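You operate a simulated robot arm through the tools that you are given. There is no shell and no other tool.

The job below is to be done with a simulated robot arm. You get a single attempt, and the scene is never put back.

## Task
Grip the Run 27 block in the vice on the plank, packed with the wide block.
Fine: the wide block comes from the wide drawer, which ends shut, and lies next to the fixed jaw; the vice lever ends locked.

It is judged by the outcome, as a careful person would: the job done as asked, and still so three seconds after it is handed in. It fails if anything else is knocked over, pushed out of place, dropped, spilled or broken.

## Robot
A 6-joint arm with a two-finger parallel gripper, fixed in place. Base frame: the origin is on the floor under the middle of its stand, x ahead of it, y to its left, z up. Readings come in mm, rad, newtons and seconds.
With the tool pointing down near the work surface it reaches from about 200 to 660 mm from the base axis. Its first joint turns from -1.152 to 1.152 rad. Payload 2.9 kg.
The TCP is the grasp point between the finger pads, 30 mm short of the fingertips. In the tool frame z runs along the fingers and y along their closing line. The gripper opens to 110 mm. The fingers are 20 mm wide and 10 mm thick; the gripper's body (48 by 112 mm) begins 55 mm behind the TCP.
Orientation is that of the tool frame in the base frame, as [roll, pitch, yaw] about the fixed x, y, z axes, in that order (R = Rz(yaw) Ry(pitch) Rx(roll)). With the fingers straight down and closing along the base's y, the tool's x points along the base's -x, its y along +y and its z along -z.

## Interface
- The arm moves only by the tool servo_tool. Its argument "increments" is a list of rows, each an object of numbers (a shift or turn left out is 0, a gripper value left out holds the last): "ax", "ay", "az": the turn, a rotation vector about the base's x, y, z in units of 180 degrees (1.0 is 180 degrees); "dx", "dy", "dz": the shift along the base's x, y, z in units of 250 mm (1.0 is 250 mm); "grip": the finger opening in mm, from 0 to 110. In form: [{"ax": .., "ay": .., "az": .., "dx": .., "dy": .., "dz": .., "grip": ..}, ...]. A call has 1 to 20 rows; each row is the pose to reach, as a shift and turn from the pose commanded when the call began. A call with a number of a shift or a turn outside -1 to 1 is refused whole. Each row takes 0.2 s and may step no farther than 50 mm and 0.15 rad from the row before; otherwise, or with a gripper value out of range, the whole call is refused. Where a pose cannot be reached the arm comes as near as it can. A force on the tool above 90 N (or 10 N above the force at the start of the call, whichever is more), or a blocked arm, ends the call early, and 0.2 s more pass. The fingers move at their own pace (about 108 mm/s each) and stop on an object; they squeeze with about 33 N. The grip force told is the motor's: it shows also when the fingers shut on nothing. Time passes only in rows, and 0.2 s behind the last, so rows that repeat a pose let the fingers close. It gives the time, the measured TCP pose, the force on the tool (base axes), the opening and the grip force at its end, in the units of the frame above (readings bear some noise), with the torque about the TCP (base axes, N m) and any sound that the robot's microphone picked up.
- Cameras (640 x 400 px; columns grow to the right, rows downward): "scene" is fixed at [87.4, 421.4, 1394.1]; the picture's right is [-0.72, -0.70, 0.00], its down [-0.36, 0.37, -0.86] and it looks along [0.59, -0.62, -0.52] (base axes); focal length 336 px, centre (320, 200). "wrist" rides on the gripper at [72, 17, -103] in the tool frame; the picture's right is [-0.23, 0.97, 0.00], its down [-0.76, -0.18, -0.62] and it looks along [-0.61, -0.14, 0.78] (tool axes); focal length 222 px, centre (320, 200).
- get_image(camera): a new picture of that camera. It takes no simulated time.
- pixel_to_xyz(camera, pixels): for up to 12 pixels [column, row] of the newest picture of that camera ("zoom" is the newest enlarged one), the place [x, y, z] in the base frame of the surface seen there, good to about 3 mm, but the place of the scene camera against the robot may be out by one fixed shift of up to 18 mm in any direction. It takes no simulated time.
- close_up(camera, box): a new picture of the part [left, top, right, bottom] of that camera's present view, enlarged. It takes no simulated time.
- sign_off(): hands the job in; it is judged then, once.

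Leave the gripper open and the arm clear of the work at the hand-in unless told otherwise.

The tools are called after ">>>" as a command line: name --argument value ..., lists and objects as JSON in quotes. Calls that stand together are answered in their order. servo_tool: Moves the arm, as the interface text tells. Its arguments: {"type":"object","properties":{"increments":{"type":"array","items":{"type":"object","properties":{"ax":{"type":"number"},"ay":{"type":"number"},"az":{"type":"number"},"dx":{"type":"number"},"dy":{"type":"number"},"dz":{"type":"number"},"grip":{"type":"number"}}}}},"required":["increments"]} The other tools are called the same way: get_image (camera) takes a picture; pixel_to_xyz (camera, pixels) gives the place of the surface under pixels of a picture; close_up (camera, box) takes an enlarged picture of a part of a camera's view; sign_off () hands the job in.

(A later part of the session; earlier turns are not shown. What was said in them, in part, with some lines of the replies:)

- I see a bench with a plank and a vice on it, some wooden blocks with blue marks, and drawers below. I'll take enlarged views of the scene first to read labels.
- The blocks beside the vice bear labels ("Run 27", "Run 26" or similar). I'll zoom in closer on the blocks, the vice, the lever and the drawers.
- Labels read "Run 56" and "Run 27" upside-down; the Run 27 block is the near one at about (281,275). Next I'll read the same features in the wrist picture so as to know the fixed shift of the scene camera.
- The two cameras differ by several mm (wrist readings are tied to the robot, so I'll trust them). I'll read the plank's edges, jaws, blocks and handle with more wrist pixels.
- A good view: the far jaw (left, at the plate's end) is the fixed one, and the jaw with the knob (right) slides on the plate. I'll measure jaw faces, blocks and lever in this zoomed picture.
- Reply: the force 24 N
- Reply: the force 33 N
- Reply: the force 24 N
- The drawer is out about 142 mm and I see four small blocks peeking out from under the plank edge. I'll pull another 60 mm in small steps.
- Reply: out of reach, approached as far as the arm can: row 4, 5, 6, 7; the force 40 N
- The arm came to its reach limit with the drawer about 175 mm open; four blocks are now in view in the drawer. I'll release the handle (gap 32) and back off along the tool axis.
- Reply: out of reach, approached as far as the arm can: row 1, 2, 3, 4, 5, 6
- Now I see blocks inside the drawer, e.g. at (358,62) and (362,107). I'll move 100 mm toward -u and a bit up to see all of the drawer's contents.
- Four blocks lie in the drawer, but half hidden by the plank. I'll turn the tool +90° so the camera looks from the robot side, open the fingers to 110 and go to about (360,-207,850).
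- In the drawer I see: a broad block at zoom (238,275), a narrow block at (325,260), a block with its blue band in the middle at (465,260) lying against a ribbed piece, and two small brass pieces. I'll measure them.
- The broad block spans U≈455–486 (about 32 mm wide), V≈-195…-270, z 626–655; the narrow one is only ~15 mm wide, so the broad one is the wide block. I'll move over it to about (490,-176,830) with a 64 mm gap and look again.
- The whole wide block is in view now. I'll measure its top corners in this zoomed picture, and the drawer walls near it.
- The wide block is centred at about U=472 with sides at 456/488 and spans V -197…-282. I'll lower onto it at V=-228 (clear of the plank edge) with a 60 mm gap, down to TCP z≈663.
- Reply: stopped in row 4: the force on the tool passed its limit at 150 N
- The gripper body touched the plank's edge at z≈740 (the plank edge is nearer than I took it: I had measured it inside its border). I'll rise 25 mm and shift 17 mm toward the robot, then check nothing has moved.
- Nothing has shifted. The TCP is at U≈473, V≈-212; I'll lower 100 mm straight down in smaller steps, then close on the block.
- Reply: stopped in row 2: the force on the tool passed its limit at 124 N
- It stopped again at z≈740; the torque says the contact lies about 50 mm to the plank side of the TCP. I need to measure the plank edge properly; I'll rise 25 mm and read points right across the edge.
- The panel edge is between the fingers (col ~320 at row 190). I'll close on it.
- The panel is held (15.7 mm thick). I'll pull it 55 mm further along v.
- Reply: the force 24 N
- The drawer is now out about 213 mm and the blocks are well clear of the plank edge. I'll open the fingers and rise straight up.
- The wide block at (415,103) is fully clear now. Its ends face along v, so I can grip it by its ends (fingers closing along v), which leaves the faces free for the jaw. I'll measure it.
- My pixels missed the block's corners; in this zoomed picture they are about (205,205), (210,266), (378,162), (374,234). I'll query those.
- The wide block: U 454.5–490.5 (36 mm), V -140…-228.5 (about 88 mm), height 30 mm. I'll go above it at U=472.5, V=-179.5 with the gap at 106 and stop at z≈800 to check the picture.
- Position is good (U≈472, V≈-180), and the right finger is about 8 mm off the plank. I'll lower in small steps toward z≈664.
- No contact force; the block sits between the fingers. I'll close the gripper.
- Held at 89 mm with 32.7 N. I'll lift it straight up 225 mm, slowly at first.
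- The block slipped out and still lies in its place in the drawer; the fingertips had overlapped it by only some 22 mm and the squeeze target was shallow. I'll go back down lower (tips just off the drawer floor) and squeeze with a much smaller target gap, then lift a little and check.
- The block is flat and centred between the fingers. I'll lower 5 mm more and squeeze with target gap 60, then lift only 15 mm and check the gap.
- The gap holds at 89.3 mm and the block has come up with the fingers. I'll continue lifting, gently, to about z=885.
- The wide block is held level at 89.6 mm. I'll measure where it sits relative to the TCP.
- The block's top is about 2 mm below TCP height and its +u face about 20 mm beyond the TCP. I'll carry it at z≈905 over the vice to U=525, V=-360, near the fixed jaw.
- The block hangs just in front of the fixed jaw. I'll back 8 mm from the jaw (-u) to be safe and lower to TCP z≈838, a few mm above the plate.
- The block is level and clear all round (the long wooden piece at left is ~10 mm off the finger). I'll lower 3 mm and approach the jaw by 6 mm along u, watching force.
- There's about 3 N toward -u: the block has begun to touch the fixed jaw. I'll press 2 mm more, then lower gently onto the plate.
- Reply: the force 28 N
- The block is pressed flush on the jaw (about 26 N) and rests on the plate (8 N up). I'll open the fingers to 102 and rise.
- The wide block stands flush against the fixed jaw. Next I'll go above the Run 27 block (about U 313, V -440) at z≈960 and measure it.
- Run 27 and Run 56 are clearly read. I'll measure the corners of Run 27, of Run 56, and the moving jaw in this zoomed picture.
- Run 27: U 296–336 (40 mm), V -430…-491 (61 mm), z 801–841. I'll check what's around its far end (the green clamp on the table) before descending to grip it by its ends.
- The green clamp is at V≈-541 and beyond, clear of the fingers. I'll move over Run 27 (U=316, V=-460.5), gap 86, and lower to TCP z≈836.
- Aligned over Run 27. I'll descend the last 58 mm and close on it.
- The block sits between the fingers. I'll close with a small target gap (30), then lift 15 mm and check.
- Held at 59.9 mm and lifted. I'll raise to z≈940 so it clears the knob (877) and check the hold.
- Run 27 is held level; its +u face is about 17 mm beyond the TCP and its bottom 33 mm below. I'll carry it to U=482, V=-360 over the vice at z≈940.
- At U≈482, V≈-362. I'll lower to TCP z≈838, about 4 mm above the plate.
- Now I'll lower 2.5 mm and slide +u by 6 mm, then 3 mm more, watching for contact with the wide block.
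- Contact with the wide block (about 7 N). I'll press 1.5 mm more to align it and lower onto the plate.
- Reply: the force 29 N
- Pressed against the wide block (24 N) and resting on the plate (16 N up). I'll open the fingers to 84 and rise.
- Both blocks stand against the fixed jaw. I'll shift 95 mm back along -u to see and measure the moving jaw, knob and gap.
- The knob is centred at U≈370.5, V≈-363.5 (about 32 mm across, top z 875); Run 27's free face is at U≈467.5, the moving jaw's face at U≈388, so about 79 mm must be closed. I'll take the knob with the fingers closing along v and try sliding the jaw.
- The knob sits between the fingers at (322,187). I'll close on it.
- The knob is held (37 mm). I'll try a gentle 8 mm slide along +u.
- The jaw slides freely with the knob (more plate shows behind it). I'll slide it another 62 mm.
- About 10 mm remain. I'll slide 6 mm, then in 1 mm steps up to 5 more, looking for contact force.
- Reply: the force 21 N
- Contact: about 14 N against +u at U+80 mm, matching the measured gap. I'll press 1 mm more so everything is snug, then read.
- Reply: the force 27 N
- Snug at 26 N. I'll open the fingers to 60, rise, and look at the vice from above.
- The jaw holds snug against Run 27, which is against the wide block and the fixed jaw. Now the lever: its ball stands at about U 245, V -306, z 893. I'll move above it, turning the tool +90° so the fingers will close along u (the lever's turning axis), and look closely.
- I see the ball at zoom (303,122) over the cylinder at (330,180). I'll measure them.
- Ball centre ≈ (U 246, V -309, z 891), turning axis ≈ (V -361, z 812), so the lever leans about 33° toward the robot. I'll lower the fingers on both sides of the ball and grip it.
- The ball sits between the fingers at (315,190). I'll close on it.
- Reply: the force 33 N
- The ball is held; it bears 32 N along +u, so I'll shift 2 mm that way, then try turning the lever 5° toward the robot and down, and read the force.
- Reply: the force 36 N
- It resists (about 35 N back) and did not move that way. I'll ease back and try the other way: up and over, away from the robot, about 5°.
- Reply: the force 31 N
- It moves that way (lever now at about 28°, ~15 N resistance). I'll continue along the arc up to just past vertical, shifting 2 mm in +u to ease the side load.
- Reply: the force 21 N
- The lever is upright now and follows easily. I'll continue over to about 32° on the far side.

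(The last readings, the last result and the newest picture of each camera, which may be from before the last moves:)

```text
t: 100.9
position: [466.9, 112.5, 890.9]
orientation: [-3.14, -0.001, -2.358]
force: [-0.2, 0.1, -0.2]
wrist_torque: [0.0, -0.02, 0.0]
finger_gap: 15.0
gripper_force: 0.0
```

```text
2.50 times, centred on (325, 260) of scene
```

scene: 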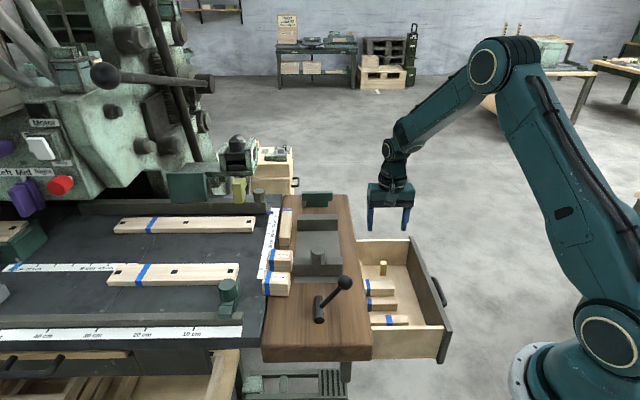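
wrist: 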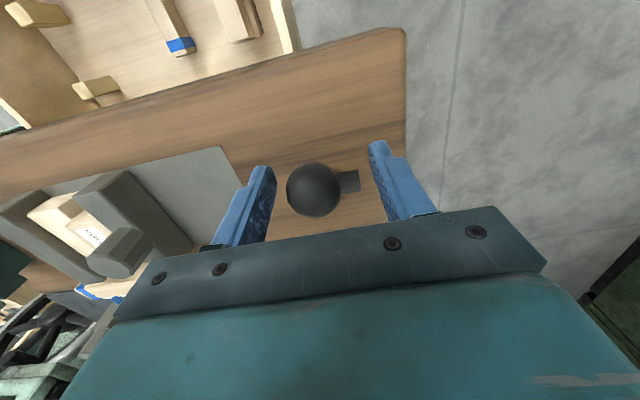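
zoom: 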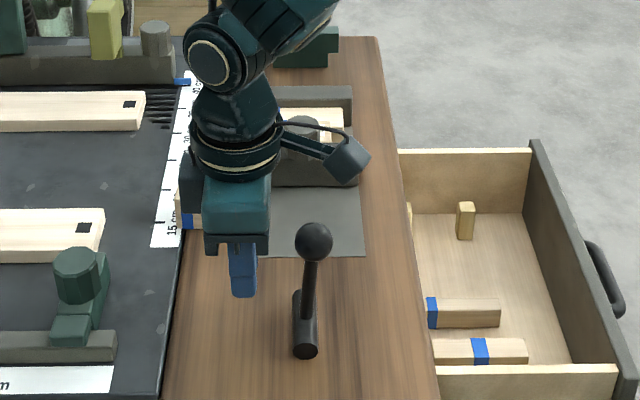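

The ball slipped out of the fingers; the lever stands near vertical. I'll rise and look at its angle now.

>>> servo_tool --increments '[{"dz": 0.15}, {"dz": 0.3, "dx": -0.04, "dy": -0.04}, {"dz": 0.42, "dx": -0.1, "dy": -0.1}, {"dz": 0.42, "dx": -0.2, "dy": -0.2}, {"dz": 0.42, "dx": -0.26, "dy": -0.26, "grip": 64}, {"dz": 0.42, "dx": -0.26, "dy": -0.26}]'

>>> get_image --camera "wrist"

>>> close_up --camera "wrist" --box '[220, 60, 420, 220]'

>>> get_image --camera "scene"

```text
t: 102.3
position: [400.2, 47.1, 995.4]
orientation: [-3.139, -0.001, -2.358]
force: [0.2, -0.3, 0.3]
wrist_torque: [-0.01, -0.02, 0.0]
finger_gap: 64.2
gripper_force: 0.0
```

```text
taken
```

wrist: 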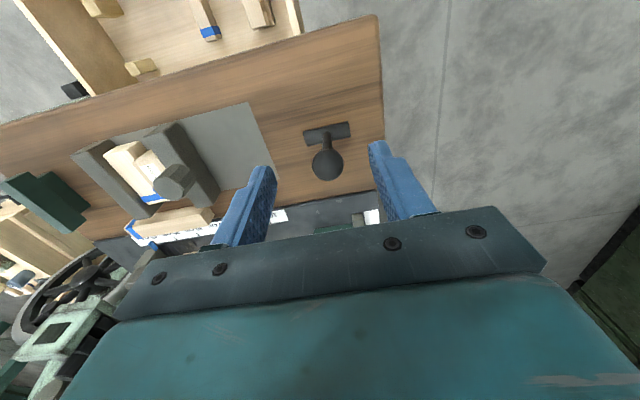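

```text
2.50 times, centred on (320, 140) of wrist
```

zoom: 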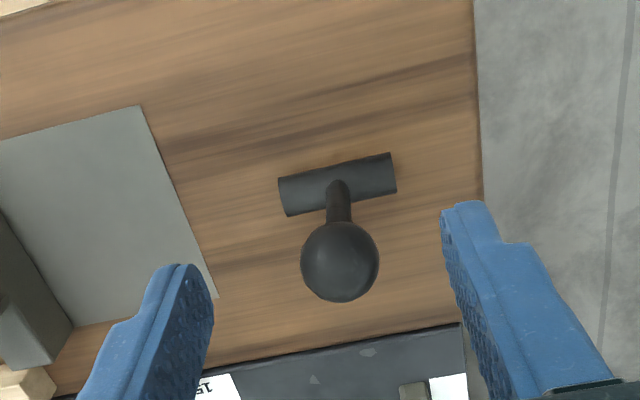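

```text
taken
```

scene: 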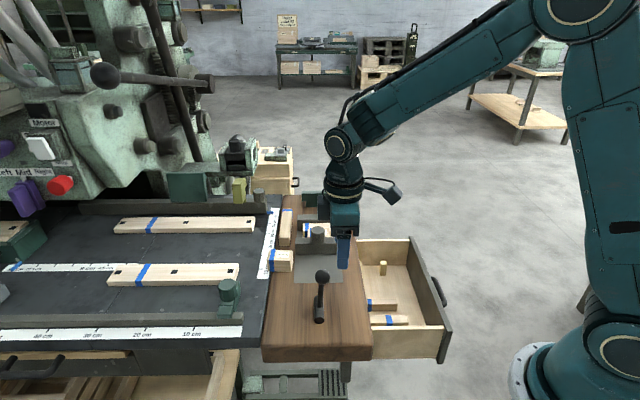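

>>> pixel_to_xyz --camera "zoom" --pixels '[[340, 260], [340, 240], [340, 280], [320, 260], [360, 260], [340, 195], [300, 190], [380, 175]]'

>>> close_up --camera "scene" --box '[270, 210, 370, 340]'

```text
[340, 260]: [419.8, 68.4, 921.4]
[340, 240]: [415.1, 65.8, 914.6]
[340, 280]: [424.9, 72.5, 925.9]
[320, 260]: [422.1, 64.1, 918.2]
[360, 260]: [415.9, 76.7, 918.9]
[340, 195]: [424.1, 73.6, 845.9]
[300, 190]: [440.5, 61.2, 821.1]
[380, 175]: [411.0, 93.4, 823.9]
```

```text
3.08 times, centred on (320, 275) of scene
```

zoom: 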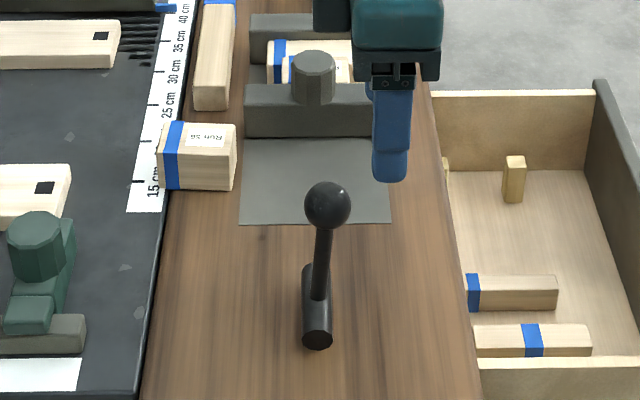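

The lever now stands about 4° from upright (ball centre ≈ V -354, z 907). I need to know whether that is its end stop or just where it slipped. I'll close the fingers, lower them on the robot side of the ball (V≈-318), then push it toward -v.

>>> servo_tool --increments '[{"grip": 20}, {"grip": 0}, {"grip": 0, "dz": -0.1}, {"dz": -0.2}, {"dz": -0.28}, {"dz": -0.32}, {"dz": -0.32}]'

>>> get_image --camera "wrist"

>>> close_up --camera "scene" --box '[270, 210, 370, 340]'

```text
t: 103.9
position: [402.8, 47.0, 914.9]
orientation: [-3.139, 0.0, -2.36]
force: [0.0, -0.4, -0.1]
wrist_torque: [0.02, -0.01, 0.01]
finger_gap: 0.2
gripper_force: 32.7
```

```text
taken
```

wrist: 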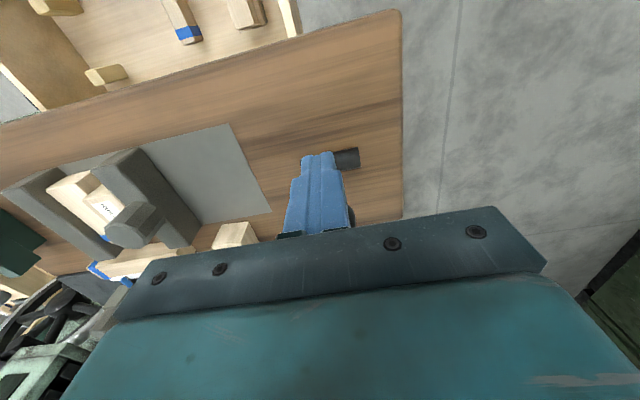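

```text
3.08 times, centred on (320, 275) of scene
```

zoom: 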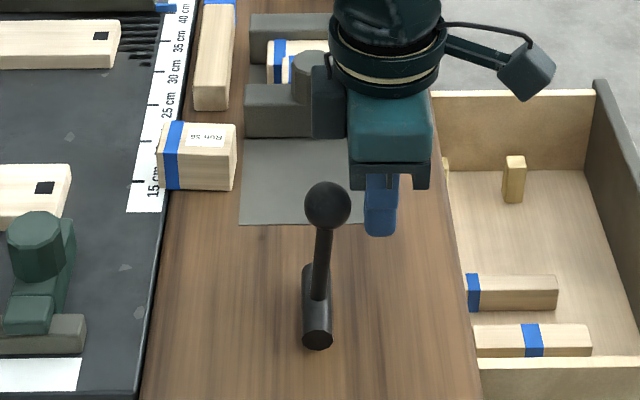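

Fingers are closed beside the ball (about 9 mm off). I'll push 14 mm toward -v, in small steps, and read the force.

>>> servo_tool --increments '[{"dx": 0.004, "dy": 0.02}, {"dx": 0.0157, "dy": 0.0331}, {"dx": 0.024, "dy": 0.041}, {"dx": 0.0314, "dy": 0.0479}, {"dx": 0.0314, "dy": 0.0479}]'

>>> close_up --camera "scene" --box '[270, 210, 370, 340]'

```text
t: 105.1
position: [410.6, 59.7, 915.0]
orientation: [-3.14, 0.0, -2.361]
force: [-1.3, -2.7, 1.6]
wrist_torque: [-0.05, -0.02, -0.01]
finger_gap: 0.0
gripper_force: 33.4
```

```text
3.08 times, centred on (320, 275) of scene
```

zoom: 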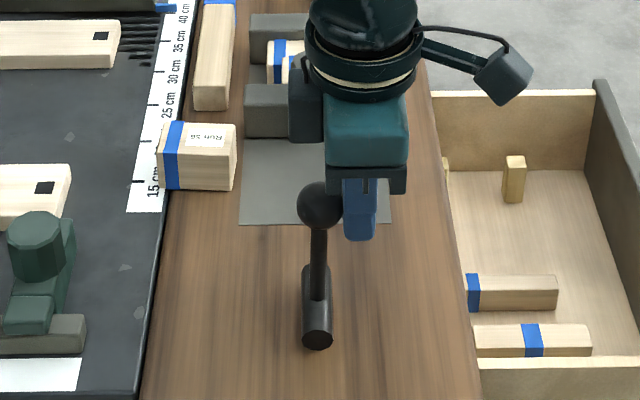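

The lever gives way easily (3 N) and goes past upright. I'll push on along the arc to about -30°.

>>> servo_tool --increments '[{"dx": 0.0157, "dy": 0.0155}, {"dx": 0.0313, "dy": 0.0309, "dz": -0.002}, {"dx": 0.0453, "dy": 0.0447, "dz": -0.005}, {"dx": 0.0592, "dy": 0.0585, "dz": -0.008}, {"dx": 0.0727, "dy": 0.0719, "dz": -0.013}, {"dx": 0.0862, "dy": 0.0852, "dz": -0.018}, {"dx": 0.0994, "dy": 0.0983, "dz": -0.025}, {"dx": 0.1126, "dy": 0.1114, "dz": -0.033}, {"dx": 0.1252, "dy": 0.1238, "dz": -0.042}, {"dx": 0.1377, "dy": 0.1361, "dz": -0.051}, {"dx": 0.1377, "dy": 0.1361, "dz": -0.051}]'

>>> close_up --camera "scene" --box '[250, 210, 370, 340]'

```text
t: 107.5
position: [444.5, 94.8, 904.6]
orientation: [-3.138, 0.0, -2.359]
force: [-0.1, -0.8, 0.1]
wrist_torque: [0.01, 0.02, -0.01]
finger_gap: 0.0
gripper_force: 32.6
```

```text
3.08 times, centred on (310, 275) of scene
```

zoom: 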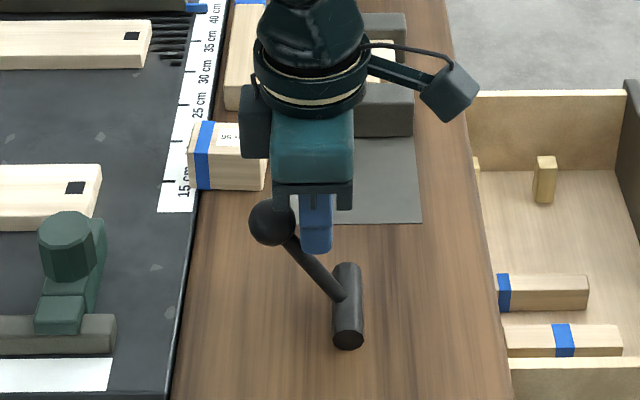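

The lever now leans to the far side, and the force is about zero. I'll push on another 15 mm to find its stop.

>>> servo_tool --increments '[{"dx": 0.0112, "dy": 0.0111, "dz": -0.01}, {"dx": 0.0225, "dy": 0.0222, "dz": -0.021}, {"dx": 0.0334, "dy": 0.033, "dz": -0.033}, {"dx": 0.0444, "dy": 0.0439, "dz": -0.046}, {"dx": 0.0444, "dy": 0.0439, "dz": -0.046}]'

>>> close_up --camera "scene" --box '[250, 210, 370, 340]'

```text
t: 108.3
position: [448.1, 96.8, 900.0]
orientation: [3.14, -0.017, -2.367]
force: [-14.1, -6.2, 17.4]
wrist_torque: [-0.06, 0.33, 0.0]
finger_gap: 0.1
gripper_force: 32.7
stopped in row 4: the force on the tool passed its limit at 102 N (the readings are from after the stop); the commanded pose is now the measured one
```

```text
3.08 times, centred on (310, 275) of scene
```

zoom: 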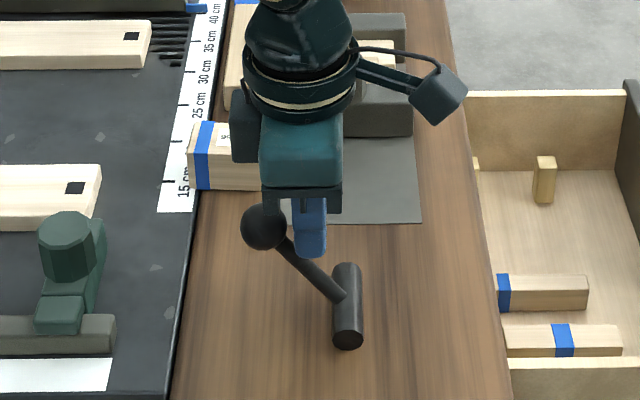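

It met a hard stop: the lever is at its far end, opposite to the free position in which the jaw slid freely. I'll back off the ball, rise, and check lever and vice.

>>> servo_tool --increments '[{"dx": -0.02, "dy": -0.02}, {"dx": -0.06, "dy": -0.06, "dz": 0.03}, {"dx": -0.12, "dy": -0.12, "dz": 0.15}, {"dx": -0.16, "dy": -0.16, "dz": 0.3}, {"dx": -0.16, "dy": -0.16, "dz": 0.42}, {"dx": -0.16, "dy": -0.16, "dz": 0.42, "grip": 60}]'

>>> get_image --camera "wrist"

>>> close_up --camera "wrist" --box '[60, 80, 400, 260]'

>>> close_up --camera "scene" --box '[250, 190, 370, 340]'

```text
t: 109.7
position: [408.5, 58.2, 1003.9]
orientation: [3.139, -0.015, -2.366]
force: [0.0, 0.0, 0.3]
wrist_torque: [-0.02, 0.0, -0.02]
finger_gap: 60.0
gripper_force: 0.0
```

```text
taken
```

wrist: 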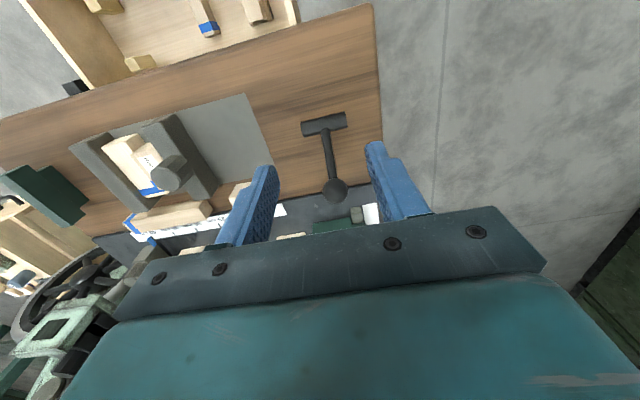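

```text
1.88 times, centred on (230, 170) of wrist
```

zoom: 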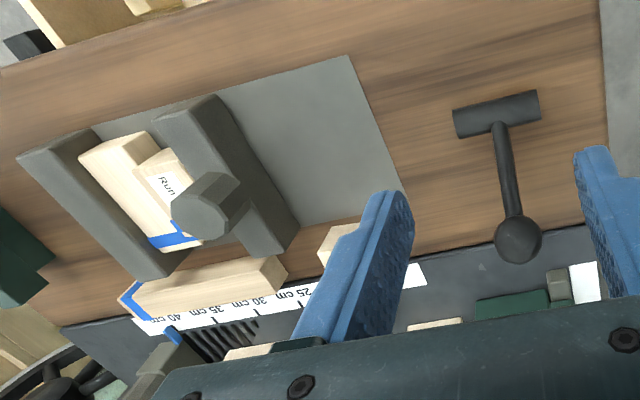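

```text
2.67 times, centred on (310, 265) of scene
```

zoom: 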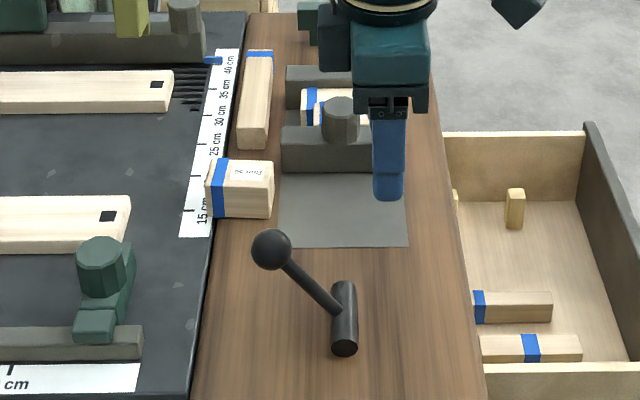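

The lever rests leaning away from the robot at its far stop. I'll move above the vice (levelling the tool and turning -90° back) to check the jaw contact from above.

>>> servo_tool --increments '[{"ax": 0.0033, "ay": -0.0034, "az": 0.002, "dx": 0.05, "dy": -0.035}, {"ax": 0.0033, "ay": -0.0034, "az": 0.002, "dx": 0.1, "dy": -0.07}]'

>>> servo_tool --increments '[{"az": -0.0455, "dx": 0.04, "dy": -0.028}, {"az": -0.091, "dx": 0.08, "dy": -0.056}, {"az": -0.1364, "dx": 0.12, "dy": -0.084}, {"az": -0.1818, "dx": 0.16, "dy": -0.112}, {"az": -0.2273, "dx": 0.2, "dy": -0.14}, {"az": -0.2727, "dx": 0.24, "dy": -0.168}, {"az": -0.3182, "dx": 0.28, "dy": -0.196}, {"az": -0.3636, "dx": 0.32, "dy": -0.224}, {"az": -0.4091, "dx": 0.36, "dy": -0.252}, {"az": -0.4545, "dx": 0.4, "dy": -0.28}, {"az": -0.5, "dx": 0.426, "dy": -0.295}, {"az": -0.5, "dx": 0.426, "dy": -0.295}]'

>>> get_image --camera "wrist"

>>> close_up --camera "wrist" --box '[260, 80, 400, 220]'

```text
t: 110.3
position: [432.4, 40.8, 1004.5]
orientation: [3.141, 0.003, -2.362]
force: [-0.5, 0.0, -0.3]
wrist_torque: [-0.01, 0.02, 0.01]
finger_gap: 59.8
gripper_force: 0.0
```

```text
t: 112.9
position: [539.6, -33.4, 1004.3]
orientation: [3.139, 0.002, 2.35]
force: [0.4, -0.2, 0.3]
wrist_torque: [0.0, -0.01, -0.03]
finger_gap: 60.0
gripper_force: 0.0
```

```text
taken
```

wrist: 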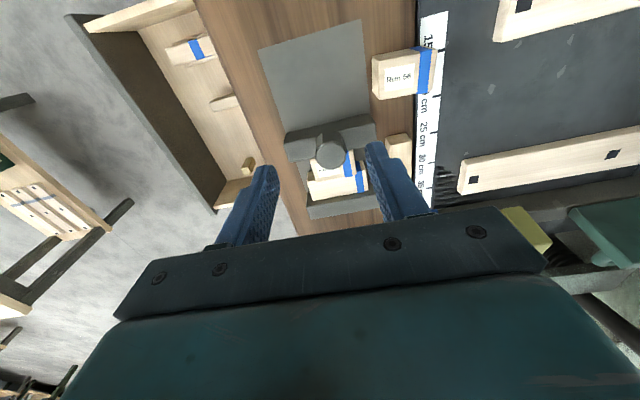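

```text
2.86 times, centred on (330, 150) of wrist
```

zoom: 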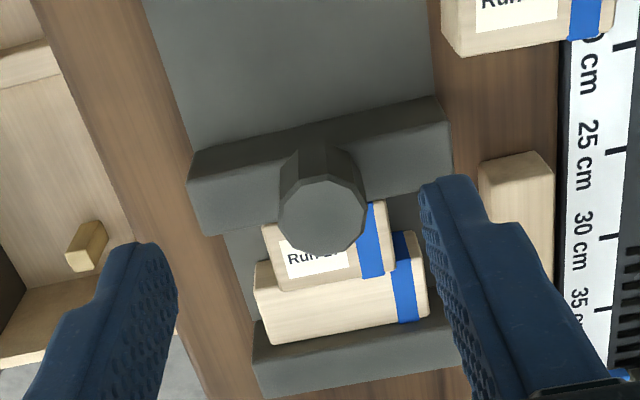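

The stack looks tight: jaw, Run 27, wide block, fixed jaw. To be sure the lock holds, I'll take the knob again and give it a light tug of about 1.5 mm backward.

>>> servo_tool --increments '[{"dx": 0.07, "dy": -0.063, "dz": -0.05}, {"dx": 0.1436, "dy": -0.1268, "dz": -0.15}, {"dx": 0.1436, "dy": -0.1268, "dz": -0.3}, {"dx": 0.1436, "dy": -0.1268, "dz": -0.42}, {"dx": 0.1436, "dy": -0.1268, "dz": -0.505}, {"dx": 0.1436, "dy": -0.1268, "dz": -0.505}]'

>>> get_image --camera "wrist"

```text
t: 114.3
position: [576.6, -65.6, 876.4]
orientation: [3.14, 0.002, 2.35]
force: [0.5, 0.1, -0.3]
wrist_torque: [0.02, 0.01, -0.05]
finger_gap: 60.0
gripper_force: 0.0
```

```text
taken
```

wrist: 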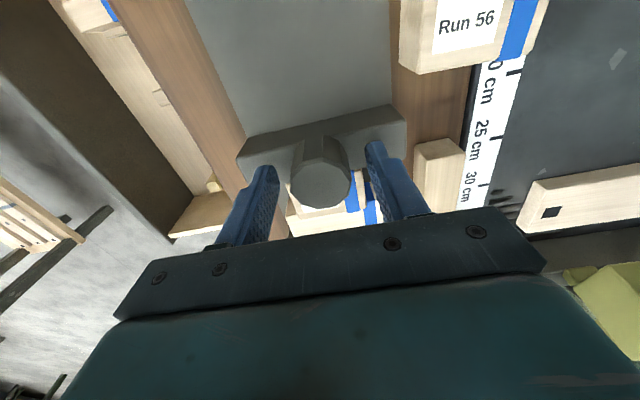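

The knob is between the fingers at (322,185). I'll close on it and then tug 1.5 mm along -u.

>>> servo_tool --increments '[{"grip": 45}, {"grip": 36}, {"grip": 20}, {"grip": 20}]'

>>> servo_tool --increments '[{"dx": -0.0022, "dy": 0.0022}, {"dx": -0.0042, "dy": 0.0043}, {"dx": -0.0042, "dy": 0.0043}]'

```text
t: 115.3
position: [575.7, -65.6, 876.3]
orientation: [-3.141, 0.002, 2.35]
force: [1.9, -0.9, -0.6]
wrist_torque: [-0.57, 0.36, -0.01]
finger_gap: 37.5
gripper_force: 44.6
```

```text
t: 116.1
position: [575.9, -65.5, 877.3]
orientation: [-3.141, 0.002, 2.351]
force: [7.5, -9.5, -8.2]
wrist_torque: [-0.15, 0.63, 0.31]
finger_gap: 37.3
gripper_force: 45.1
```

It resists with ~12 N and does not move (it had slid with 2–5 N before), so the jaw is locked. I'll ease back, release the knob and rise.

>>> servo_tool --increments '[{"dx": 0.0042, "dy": -0.0043}, {"dx": 0.0042, "dy": -0.0043, "grip": 48}, {"dx": 0.0042, "dy": -0.0043, "grip": 60}, {"dx": 0.0042, "dy": -0.0043, "grip": 60}, {"dx": 0.0042, "dy": -0.0043, "dz": 0.06}, {"dx": 0.0042, "dy": -0.0043, "dz": 0.2}, {"dx": 0.0042, "dy": -0.0043, "dz": 0.36}, {"dx": 0.0042, "dy": -0.0043, "dz": 0.4}]'

>>> close_up --camera "scene" --box '[265, 180, 385, 340]'

```text
t: 117.9
position: [577.3, -65.2, 977.8]
orientation: [3.141, 0.0, 2.35]
force: [-0.5, 0.4, 0.7]
wrist_torque: [0.01, -0.02, 0.0]
finger_gap: 59.9
gripper_force: 0.1
```

```text
2.50 times, centred on (325, 260) of scene
```

zoom: 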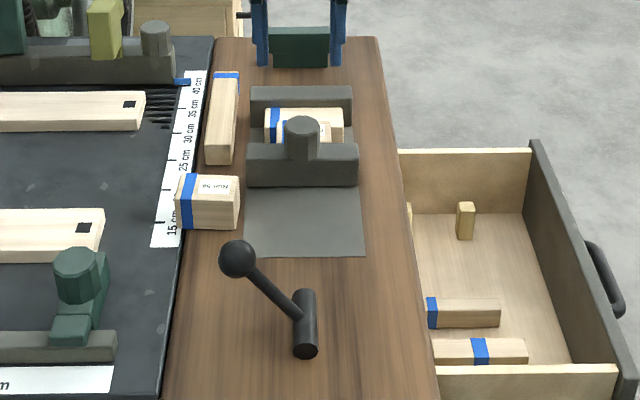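

Now the drawer. I'll move out above its front panel (about (345,-260)) at z≈980, gap 60, and measure the panel's place.

>>> servo_tool --increments '[{"dx": -0.1161, "dy": -0.0978}, {"dx": -0.2323, "dy": -0.1955}, {"dx": -0.3484, "dy": -0.2933}, {"dx": -0.4645, "dy": -0.391}, {"dx": -0.5806, "dy": -0.4888}, {"dx": -0.6968, "dy": -0.5865}, {"dx": -0.8129, "dy": -0.6843}, {"dx": -0.929, "dy": -0.782}, {"dx": -0.929, "dy": -0.782, "dz": -0.15}, {"dx": -0.929, "dy": -0.782, "dz": -0.3}, {"dx": -0.929, "dy": -0.782, "dz": -0.46}, {"dx": -0.929, "dy": -0.782, "dz": -0.46}]'

>>> get_image --camera "wrist"

>>> pixel_to_xyz --camera "wrist" --pixels '[[300, 80], [306, 80], [312, 80], [318, 80], [310, 120], [316, 120], [322, 120], [328, 120], [270, 90], [285, 130]]'

```text
t: 120.5
position: [343.2, -261.8, 862.3]
orientation: [3.14, 0.001, 2.351]
force: [-0.2, 0.7, 0.0]
wrist_torque: [0.01, 0.02, -0.02]
finger_gap: 59.7
gripper_force: 0.0
```

```text
taken
```

wrist: 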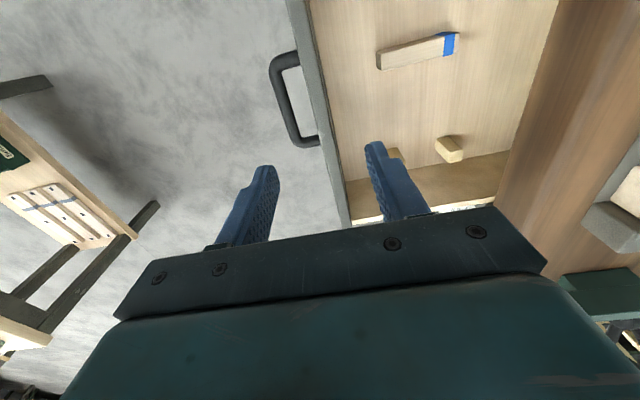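

```text
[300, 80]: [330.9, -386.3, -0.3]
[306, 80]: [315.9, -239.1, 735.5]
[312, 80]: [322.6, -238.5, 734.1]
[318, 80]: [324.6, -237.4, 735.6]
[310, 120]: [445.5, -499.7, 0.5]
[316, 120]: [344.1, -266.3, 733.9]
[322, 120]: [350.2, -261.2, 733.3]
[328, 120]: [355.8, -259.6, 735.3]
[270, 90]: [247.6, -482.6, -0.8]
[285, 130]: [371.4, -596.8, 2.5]
```

The panel is centred at V≈-62.5, TCP at V≈-60. I'll lower to straddle its top edge and close on it.

>>> servo_tool --increments '[{"dx": 0.007, "dy": 0.007, "dz": -0.12, "grip": 50}, {"dx": 0.007, "dy": 0.007, "dz": -0.26}, {"dx": 0.007, "dy": 0.007, "dz": -0.38}, {"dx": 0.007, "dy": 0.007, "dz": -0.46}, {"dx": 0.007, "dy": 0.007, "dz": -0.5}, {"dx": 0.007, "dy": 0.007, "dz": -0.5, "grip": 30}, {"dx": 0.007, "dy": 0.007, "dz": -0.5, "grip": 12}, {"dx": 0.007, "dy": 0.007, "dz": -0.5, "grip": 8}, {"dx": 0.007, "dy": 0.007, "dz": -0.5, "grip": 8}]'

>>> get_image --camera "wrist"

```text
t: 122.5
position: [345.4, -258.8, 738.7]
orientation: [3.139, 0.002, 2.353]
force: [2.4, -0.4, -9.2]
wrist_torque: [-0.38, -0.25, 0.77]
finger_gap: 15.8
gripper_force: 44.9
```

```text
taken
```

wrist: 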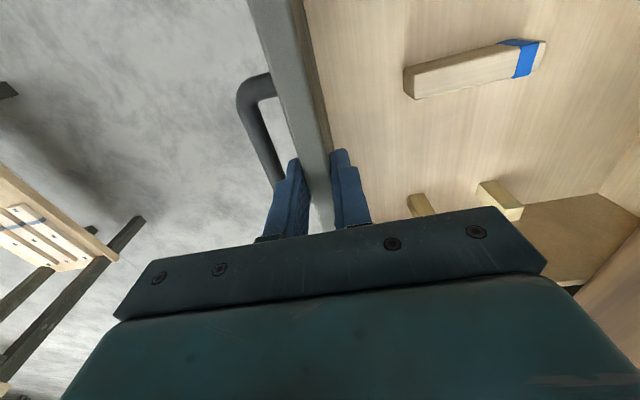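

Panel held at 15.8 mm. I'll push the drawer in 115 mm, slowly.

>>> servo_tool --increments '[{"dx": 0.0142, "dy": 0.0141}, {"dx": 0.0426, "dy": 0.0422}, {"dx": 0.0711, "dy": 0.0703}, {"dx": 0.0995, "dy": 0.0984}, {"dx": 0.128, "dy": 0.1265}, {"dx": 0.1564, "dy": 0.1547}, {"dx": 0.1849, "dy": 0.1828}, {"dx": 0.2133, "dy": 0.2109}, {"dx": 0.2417, "dy": 0.239}, {"dx": 0.2702, "dy": 0.2671}, {"dx": 0.2986, "dy": 0.2953}, {"dx": 0.3185, "dy": 0.315}, {"dx": 0.327, "dy": 0.3234}, {"dx": 0.327, "dy": 0.3234}]'

>>> get_image --camera "wrist"

>>> get_image --camera "scene"

```text
t: 125.5
position: [427.9, -176.7, 738.1]
orientation: [3.139, -0.001, 2.353]
force: [-10.9, 11.5, 13.6]
wrist_torque: [-0.55, -0.4, 0.63]
finger_gap: 15.9
gripper_force: 44.8
```

```text
taken
```

wrist: 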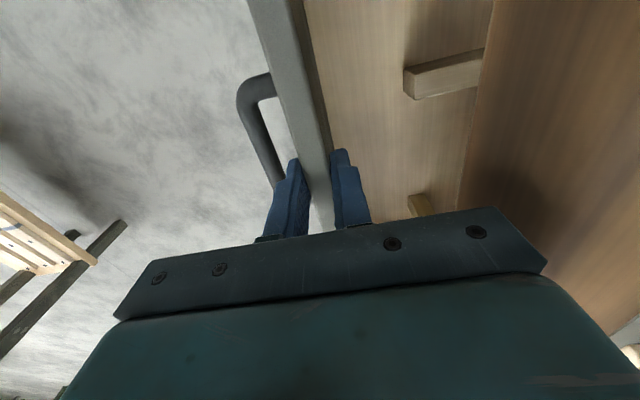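

```text
taken
```

scene: 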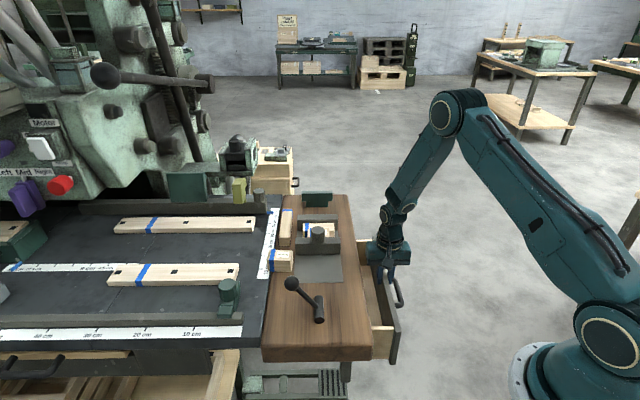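

The drawer has about 97 mm left to go. I'll release the panel, rise, and then go to the handle with the tilted grip as before.

>>> servo_tool --increments '[{"grip": 30}, {"grip": 50}, {"grip": 50}, {"dz": 0.14}, {"dz": 0.28}, {"dz": 0.42}, {"dz": 0.5}, {"dz": 0.5}]'

>>> servo_tool --increments '[{"ax": 0.0251, "ay": -0.0254, "dx": -0.05, "dy": -0.05}, {"ax": 0.0502, "ay": -0.0508, "dx": -0.1, "dy": -0.1}, {"ax": 0.0753, "ay": -0.0762, "dx": -0.16, "dy": -0.16}, {"ax": 0.1004, "ay": -0.1016, "dx": -0.21, "dy": -0.21}, {"ax": 0.1255, "ay": -0.127, "dx": -0.265, "dy": -0.27}, {"ax": 0.1506, "ay": -0.1524, "dx": -0.265, "dy": -0.27}, {"ax": 0.1758, "ay": -0.1778, "dx": -0.265, "dy": -0.27}, {"ax": 0.1758, "ay": -0.1778, "dx": -0.265, "dy": -0.27, "dz": -0.12}, {"ax": 0.1758, "ay": -0.1778, "dx": -0.265, "dy": -0.27, "dz": -0.24}, {"ax": 0.1758, "ay": -0.1778, "dx": -0.265, "dy": -0.27, "dz": -0.24, "grip": 34}]'

>>> get_image --camera "wrist"

```text
t: 127.3
position: [427.3, -178.0, 864.6]
orientation: [-3.141, 0.001, 2.348]
force: [0.3, 0.2, -0.6]
wrist_torque: [0.01, 0.02, 0.02]
finger_gap: 50.0
gripper_force: 0.3
```

```text
t: 129.5
position: [361.5, -246.3, 801.6]
orientation: [2.356, 0.003, 2.351]
force: [0.1, -0.1, 0.5]
wrist_torque: [-0.03, -0.01, -0.01]
finger_gap: 33.6
gripper_force: 0.2
```

```text
taken
```

wrist: 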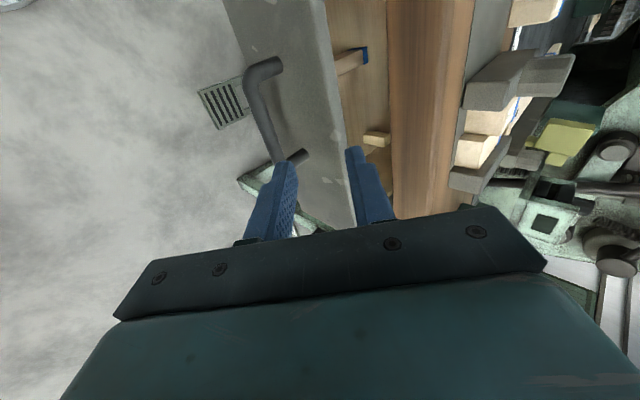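

I see the handle at (262,110). I'll measure the bar from here.

>>> pixel_to_xyz --camera "wrist" --pixels '[[253, 90], [256, 100], [260, 115], [264, 128], [270, 145], [250, 80], [290, 80], [310, 120], [330, 100]]'

>>> close_up --camera "wrist" --box '[220, 40, 380, 200]'

```text
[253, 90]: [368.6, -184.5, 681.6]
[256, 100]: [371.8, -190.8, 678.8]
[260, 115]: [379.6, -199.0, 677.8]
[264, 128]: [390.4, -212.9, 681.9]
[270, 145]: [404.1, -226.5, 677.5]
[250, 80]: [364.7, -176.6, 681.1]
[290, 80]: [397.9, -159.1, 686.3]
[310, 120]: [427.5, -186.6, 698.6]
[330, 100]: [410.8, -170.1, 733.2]
```

```text
2.50 times, centred on (300, 120) of wrist
```

zoom: 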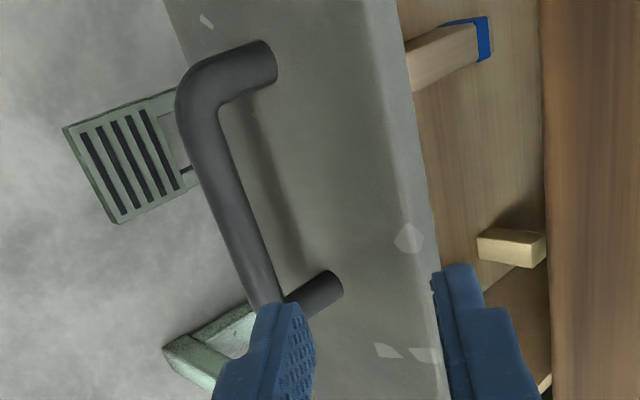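

The bar centre is at about V -134.5, z 675. I'll go down to a point 70 mm short of it along the tool axis, then in, with a 34 mm gap.

>>> servo_tool --increments '[{"dx": -0.012, "dy": -0.008, "dz": -0.14}, {"dx": -0.025, "dy": -0.017, "dz": -0.274}, {"dx": 0.022, "dy": 0.03, "dz": -0.34}, {"dx": 0.069, "dy": 0.076, "dz": -0.406}, {"dx": 0.1, "dy": 0.107, "dz": -0.45}, {"dx": 0.116, "dy": 0.1224, "dz": -0.472}, {"dx": 0.116, "dy": 0.1224, "dz": -0.472}]'

>>> get_image --camera "wrist"

```text
t: 131.1
position: [389.8, -214.4, 682.8]
orientation: [2.356, 0.002, 2.35]
force: [0.3, 0.7, 0.2]
wrist_torque: [0.02, -0.02, 0.0]
finger_gap: 34.1
gripper_force: 0.1
```

```text
taken
```

wrist: 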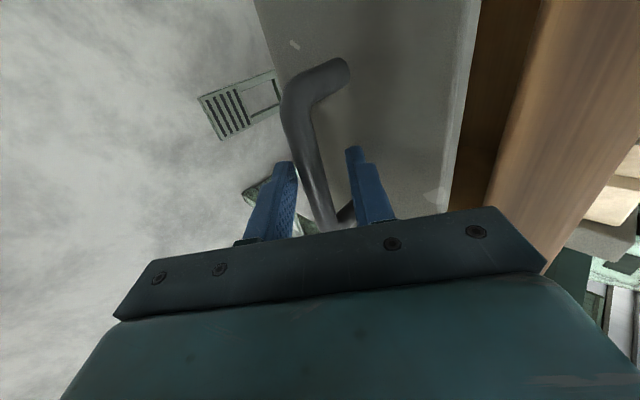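

The bar is between the fingers. I'll close on it.

>>> servo_tool --increments '[{"grip": 22}, {"grip": 10}, {"grip": 5}, {"grip": 5}]'

```text
t: 132.1
position: [389.6, -215.4, 683.4]
orientation: [2.357, 0.0, 2.353]
force: [-1.0, -1.0, -15.8]
wrist_torque: [-0.61, -0.36, 0.42]
finger_gap: 15.7
gripper_force: 44.9
```

Held. I'll push the drawer in 90 mm, then feel for the closed stop.

>>> servo_tool --increments '[{"dx": 0.0142, "dy": 0.0141, "dz": -0.003}, {"dx": 0.0426, "dy": 0.0422, "dz": -0.003}, {"dx": 0.0711, "dy": 0.0703, "dz": -0.003}, {"dx": 0.0995, "dy": 0.0984, "dz": -0.003}, {"dx": 0.128, "dy": 0.1265, "dz": -0.003}, {"dx": 0.1564, "dy": 0.1547, "dz": -0.003}, {"dx": 0.1849, "dy": 0.1828, "dz": -0.003}, {"dx": 0.2133, "dy": 0.2109, "dz": -0.003}, {"dx": 0.2417, "dy": 0.239, "dz": -0.003}, {"dx": 0.256, "dy": 0.2531, "dz": -0.003}, {"dx": 0.256, "dy": 0.2531, "dz": -0.003}]'

>>> get_image --camera "wrist"

```text
t: 134.5
position: [454.0, -151.3, 682.0]
orientation: [2.354, -0.003, 2.353]
force: [-8.9, 8.4, -11.0]
wrist_torque: [-0.04, 0.15, 0.99]
finger_gap: 15.6
gripper_force: 44.9
```

```text
taken
```

wrist: 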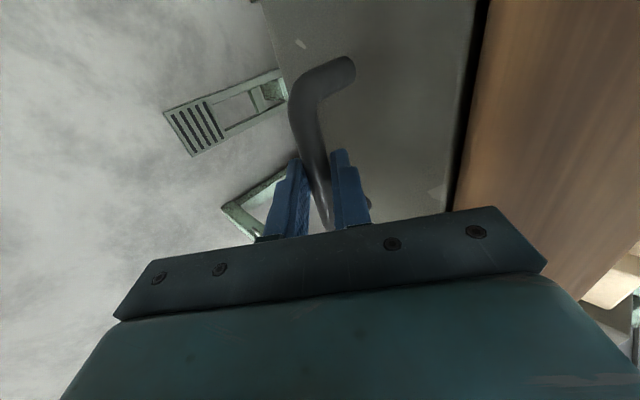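

Nearly shut. I'll push 7 mm more in small steps to feel the stop.

>>> servo_tool --increments '[{"dx": 0.0057, "dy": 0.0056}, {"dx": 0.0114, "dy": 0.0112}, {"dx": 0.0171, "dy": 0.0169}, {"dx": 0.02, "dy": 0.0197}, {"dx": 0.02, "dy": 0.0197}]'

>>> get_image --camera "wrist"

```text
t: 135.7
position: [456.1, -149.9, 682.4]
orientation: [2.367, -0.001, 2.348]
force: [-42.6, -23.0, 3.7]
wrist_torque: [-0.53, 0.26, 0.77]
finger_gap: 15.9
gripper_force: 45.2
```

```text
taken
```

wrist: 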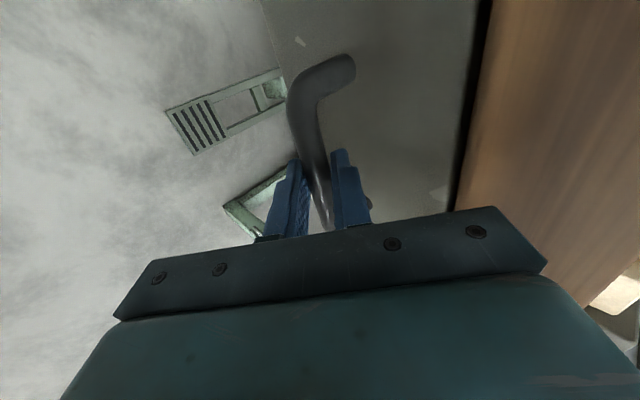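

About 46 N of resistance: the drawer is at its closed stop. I'll ease the push by 4 mm of command, then release and back out along the tool axis.

>>> servo_tool --increments '[{"dx": -0.006, "dy": -0.006}, {"dx": -0.0115, "dy": -0.0113}, {"dx": -0.0115, "dy": -0.0113}]'

>>> servo_tool --increments '[{"grip": 24}, {"grip": 34}, {"grip": 34}, {"dx": -0.02, "dy": -0.02, "dz": 0.028}, {"dx": -0.06, "dy": -0.059, "dz": 0.085}, {"dx": -0.12, "dy": -0.118, "dz": 0.169}, {"dx": -0.18, "dy": -0.178, "dz": 0.254}, {"dx": -0.2, "dy": -0.2, "dz": 0.35}, {"dx": -0.2, "dy": -0.2, "dz": 0.35}]'

>>> get_image --camera "wrist"

>>> get_image --camera "scene"

```text
t: 136.5
position: [455.9, -149.9, 682.0]
orientation: [2.36, 0.002, 2.353]
force: [-21.3, -9.4, -10.9]
wrist_torque: [-0.71, -0.28, 0.23]
finger_gap: 15.5
gripper_force: 44.8
```

```text
t: 138.5
position: [405.4, -199.9, 770.3]
orientation: [2.355, 0.0, 2.348]
force: [-0.5, 0.5, -0.2]
wrist_torque: [0.0, -0.05, 0.0]
finger_gap: 33.7
gripper_force: 0.0
```

```text
taken
```

wrist: 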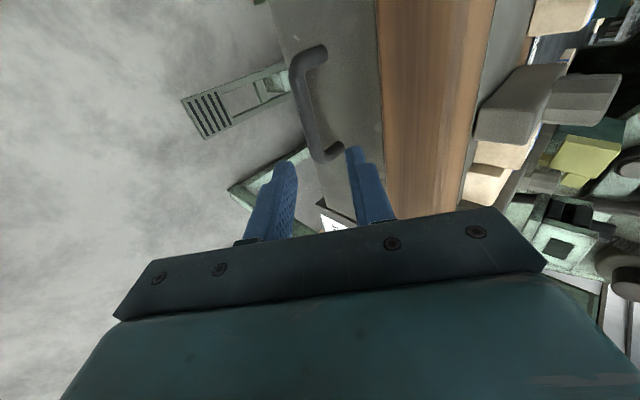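

```text
taken
```

scene: 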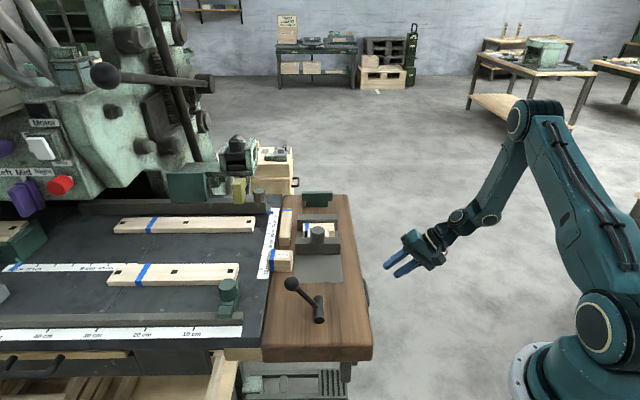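

The handle is free and the drawer looks shut. I'll measure the drawer front plane and the plank side to confirm.

>>> pixel_to_xyz --camera "wrist" --pixels '[[340, 70], [350, 100], [355, 120], [365, 90], [310, 100], [330, 20], [300, 170], [340, 190], [400, 100], [375, 60]]'

>>> close_up --camera "wrist" --box '[260, 0, 440, 180]'

>>> close_up --camera "scene" --box '[265, 180, 385, 360]'

```text
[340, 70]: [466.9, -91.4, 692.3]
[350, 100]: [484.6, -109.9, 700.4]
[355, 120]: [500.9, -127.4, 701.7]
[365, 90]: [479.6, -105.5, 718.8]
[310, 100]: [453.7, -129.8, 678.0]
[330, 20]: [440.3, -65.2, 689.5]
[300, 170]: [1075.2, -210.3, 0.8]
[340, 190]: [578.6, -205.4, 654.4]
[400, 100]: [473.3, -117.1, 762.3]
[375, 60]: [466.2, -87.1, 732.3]
```

```text
2.22 times, centred on (350, 90) of wrist
```

zoom: 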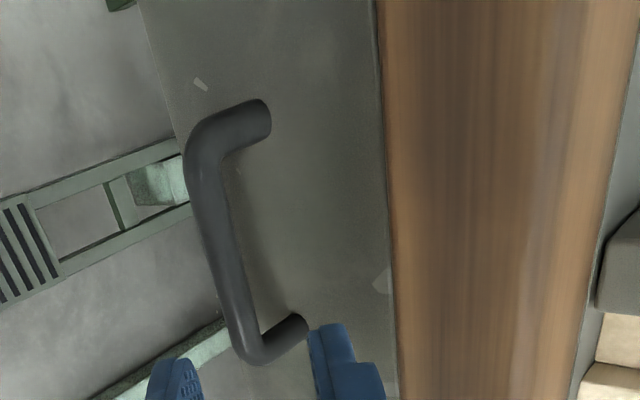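

```text
2.22 times, centred on (325, 270) of scene
```

zoom: 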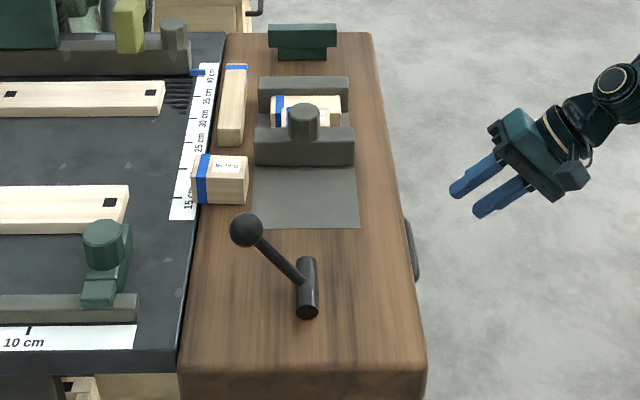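

The front plane reads V≈-267.2, same as at the start (-267.5): the drawer is shut. I'll raise the arm clear, untilt, open the gripper, and take a last look at the vice and lever.

>>> servo_tool --increments '[{"dx": -0.05, "dy": -0.05, "dz": 0.12}, {"dx": -0.08, "dy": -0.08, "dz": 0.28}, {"dx": -0.08, "dy": -0.08, "dz": 0.44, "ax": -0.0251, "ay": 0.0254}, {"dx": -0.08, "dy": -0.08, "dz": 0.6, "ax": -0.0502, "ay": 0.0508}, {"dx": -0.08, "dy": -0.08, "dz": 0.74, "ax": -0.0753, "ay": 0.0762}, {"dx": -0.06, "dy": -0.06, "dz": 0.88, "ax": -0.1004, "ay": 0.1016}, {"dx": 0.0, "dy": 0.02, "dz": 0.96, "ax": -0.1255, "ay": 0.127, "grip": 110}, {"dx": 0.06, "dy": 0.1, "dz": 1.0, "ax": -0.1506, "ay": 0.1524}, {"dx": 0.1, "dy": 0.2, "dz": 1.0, "ax": -0.1758, "ay": 0.1778}, {"dx": 0.1, "dy": 0.3, "dz": 1.0, "ax": -0.1758, "ay": 0.1778}, {"dx": 0.1, "dy": 0.3, "dz": 1.0, "ax": -0.1758, "ay": 0.1778}]'

>>> get_image --camera "wrist"

>>> get_image --camera "scene"

```text
t: 140.9
position: [429.4, -123.9, 1022.2]
orientation: [3.141, 0.001, 2.35]
force: [-0.5, 0.6, -1.0]
wrist_torque: [0.0, -0.03, 0.01]
finger_gap: 110.3
gripper_force: 0.0
```

```text
taken
```

wrist: 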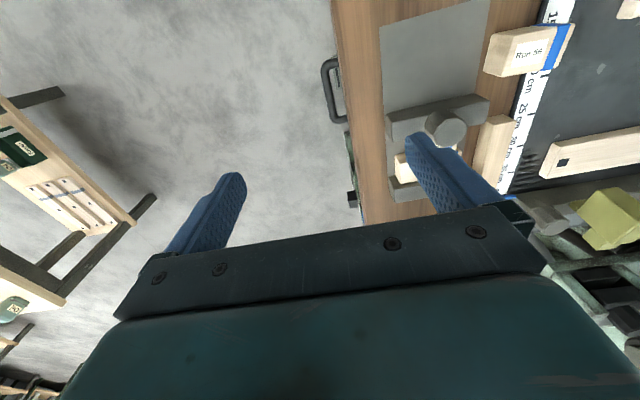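

```text
taken
```

scene: 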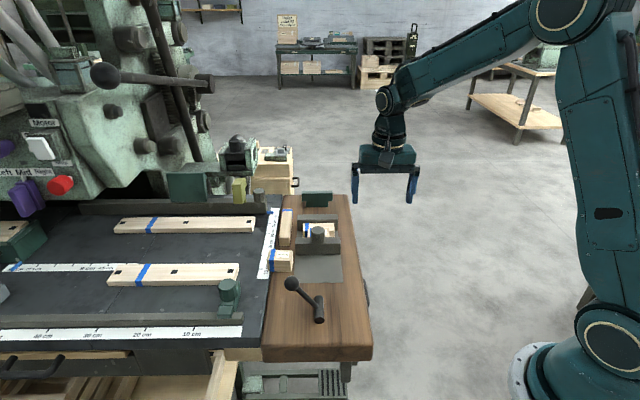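

One last check from the robot side: I'll turn the tool +90° high above and look down at the clamped stack and lever.

>>> servo_tool --increments '[{"az": 0.0455, "dx": 0.03, "dy": 0.008}, {"az": 0.091, "dx": 0.06, "dy": 0.016}, {"az": 0.1364, "dx": 0.09, "dy": 0.024}, {"az": 0.1818, "dx": 0.12, "dy": 0.032}, {"az": 0.2273, "dx": 0.15, "dy": 0.04}, {"az": 0.2727, "dx": 0.18, "dy": 0.048}, {"az": 0.3182, "dx": 0.21, "dy": 0.056}, {"az": 0.3636, "dx": 0.24, "dy": 0.064}, {"az": 0.4091, "dx": 0.27, "dy": 0.072}, {"az": 0.4545, "dx": 0.3, "dy": 0.08}, {"az": 0.5, "dx": 0.32, "dy": 0.08}, {"az": 0.5, "dx": 0.32, "dy": 0.08}]'

>>> get_image --camera "wrist"

>>> close_up --camera "wrist" --box '[180, 70, 360, 220]'

```text
t: 143.5
position: [512.3, -103.8, 1022.1]
orientation: [3.14, 0.002, -2.358]
force: [0.1, 0.1, -0.2]
wrist_torque: [-0.01, 0.0, -0.04]
finger_gap: 110.0
gripper_force: 0.1
```

```text
taken
```

wrist: 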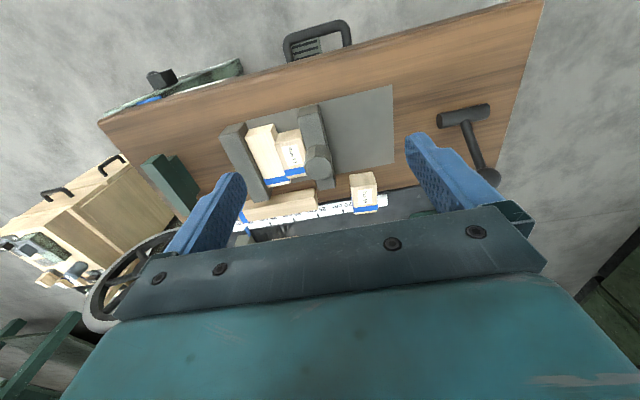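

```text
2.67 times, centred on (270, 145) of wrist
```

zoom: 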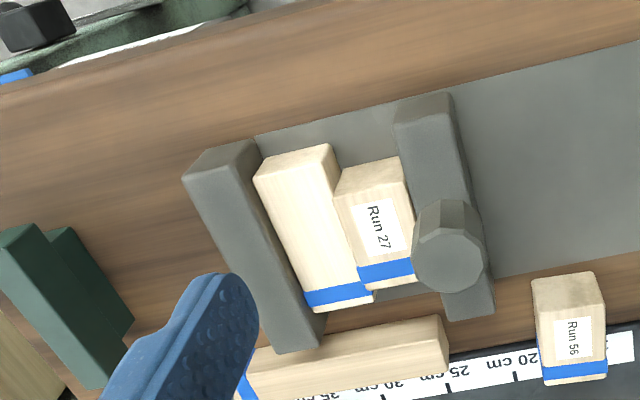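

All is as wanted: fixed jaw, wide block, Run 27 and moving jaw lie face to face, lever at its far (locked) end, drawer shut. I'll draw the arm well clear with the gripper open before handing in.

>>> servo_tool --increments '[{"dz": 0.12}, {"dx": -0.1, "dy": -0.05, "dz": 0.22}, {"dx": -0.22, "dy": -0.12, "dz": 0.32}, {"dx": -0.34, "dy": -0.19, "dz": 0.42}, {"dx": -0.46, "dy": -0.26, "dz": 0.5}, {"dx": -0.56, "dy": -0.32, "dz": 0.56}, {"dx": -0.6, "dy": -0.35, "dz": 0.56}, {"dx": -0.6, "dy": -0.35, "dz": 0.56}]'

>>> get_image --camera "scene"

>>> close_up --camera "scene" --box '[240, 180, 400, 360]'

```text
t: 145.3
position: [362.0, -191.9, 1161.3]
orientation: [3.14, 0.001, -2.363]
force: [0.4, 0.2, 0.2]
wrist_torque: [0.01, -0.02, 0.02]
finger_gap: 110.1
gripper_force: 0.0
```

```text
taken
```

scene: 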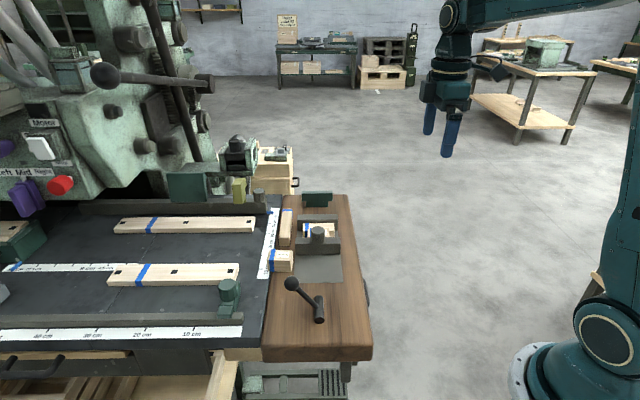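

```text
2.22 times, centred on (320, 270) of scene
```

zoom: 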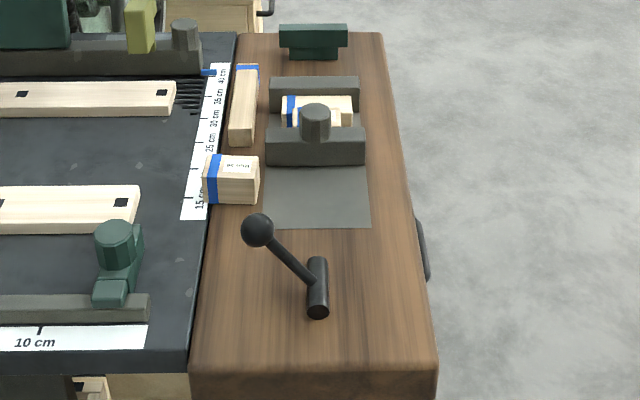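

The arm is clear and the gripper is open. Run 27 and the wide block are clamped with the wide block at the fixed jaw, the lever is locked and the drawer is shut. I hand the job in.

>>> sign_off

```text
The job is handed in.
```

The Run 27 block is clamped in the vice, packed with the wide block, and I've handed the job in. No verdict came back with the hand-in.

- **Vice:** the wide block sits against the fixed jaw, Run 27 against it, and the moving jaw against Run 27.
- **Lever:** it was pushed over to its far stop. A light tug on the jaw's knob (about 12 N) didn't move it, though the jaw had slid freely before, so it is locked.
- **Drawer:** it is shut, with its front back at the starting position to within measurement error. I took the drawer under the plank to be the wide drawer. It has no label, but it was the only one the arm could reach. The wide block was about 36 mm wide, against 15 mm for its neighbour.
- **Knocks along the way:** while reaching into the drawer, the gripper body bumped the plank's edge twice, at 150 N and 124 N. The wide block also slipped from the fingers once while still in the drawer. I saw nothing displaced or damaged afterwards.

The gripper is open and the arm is clear of the work.
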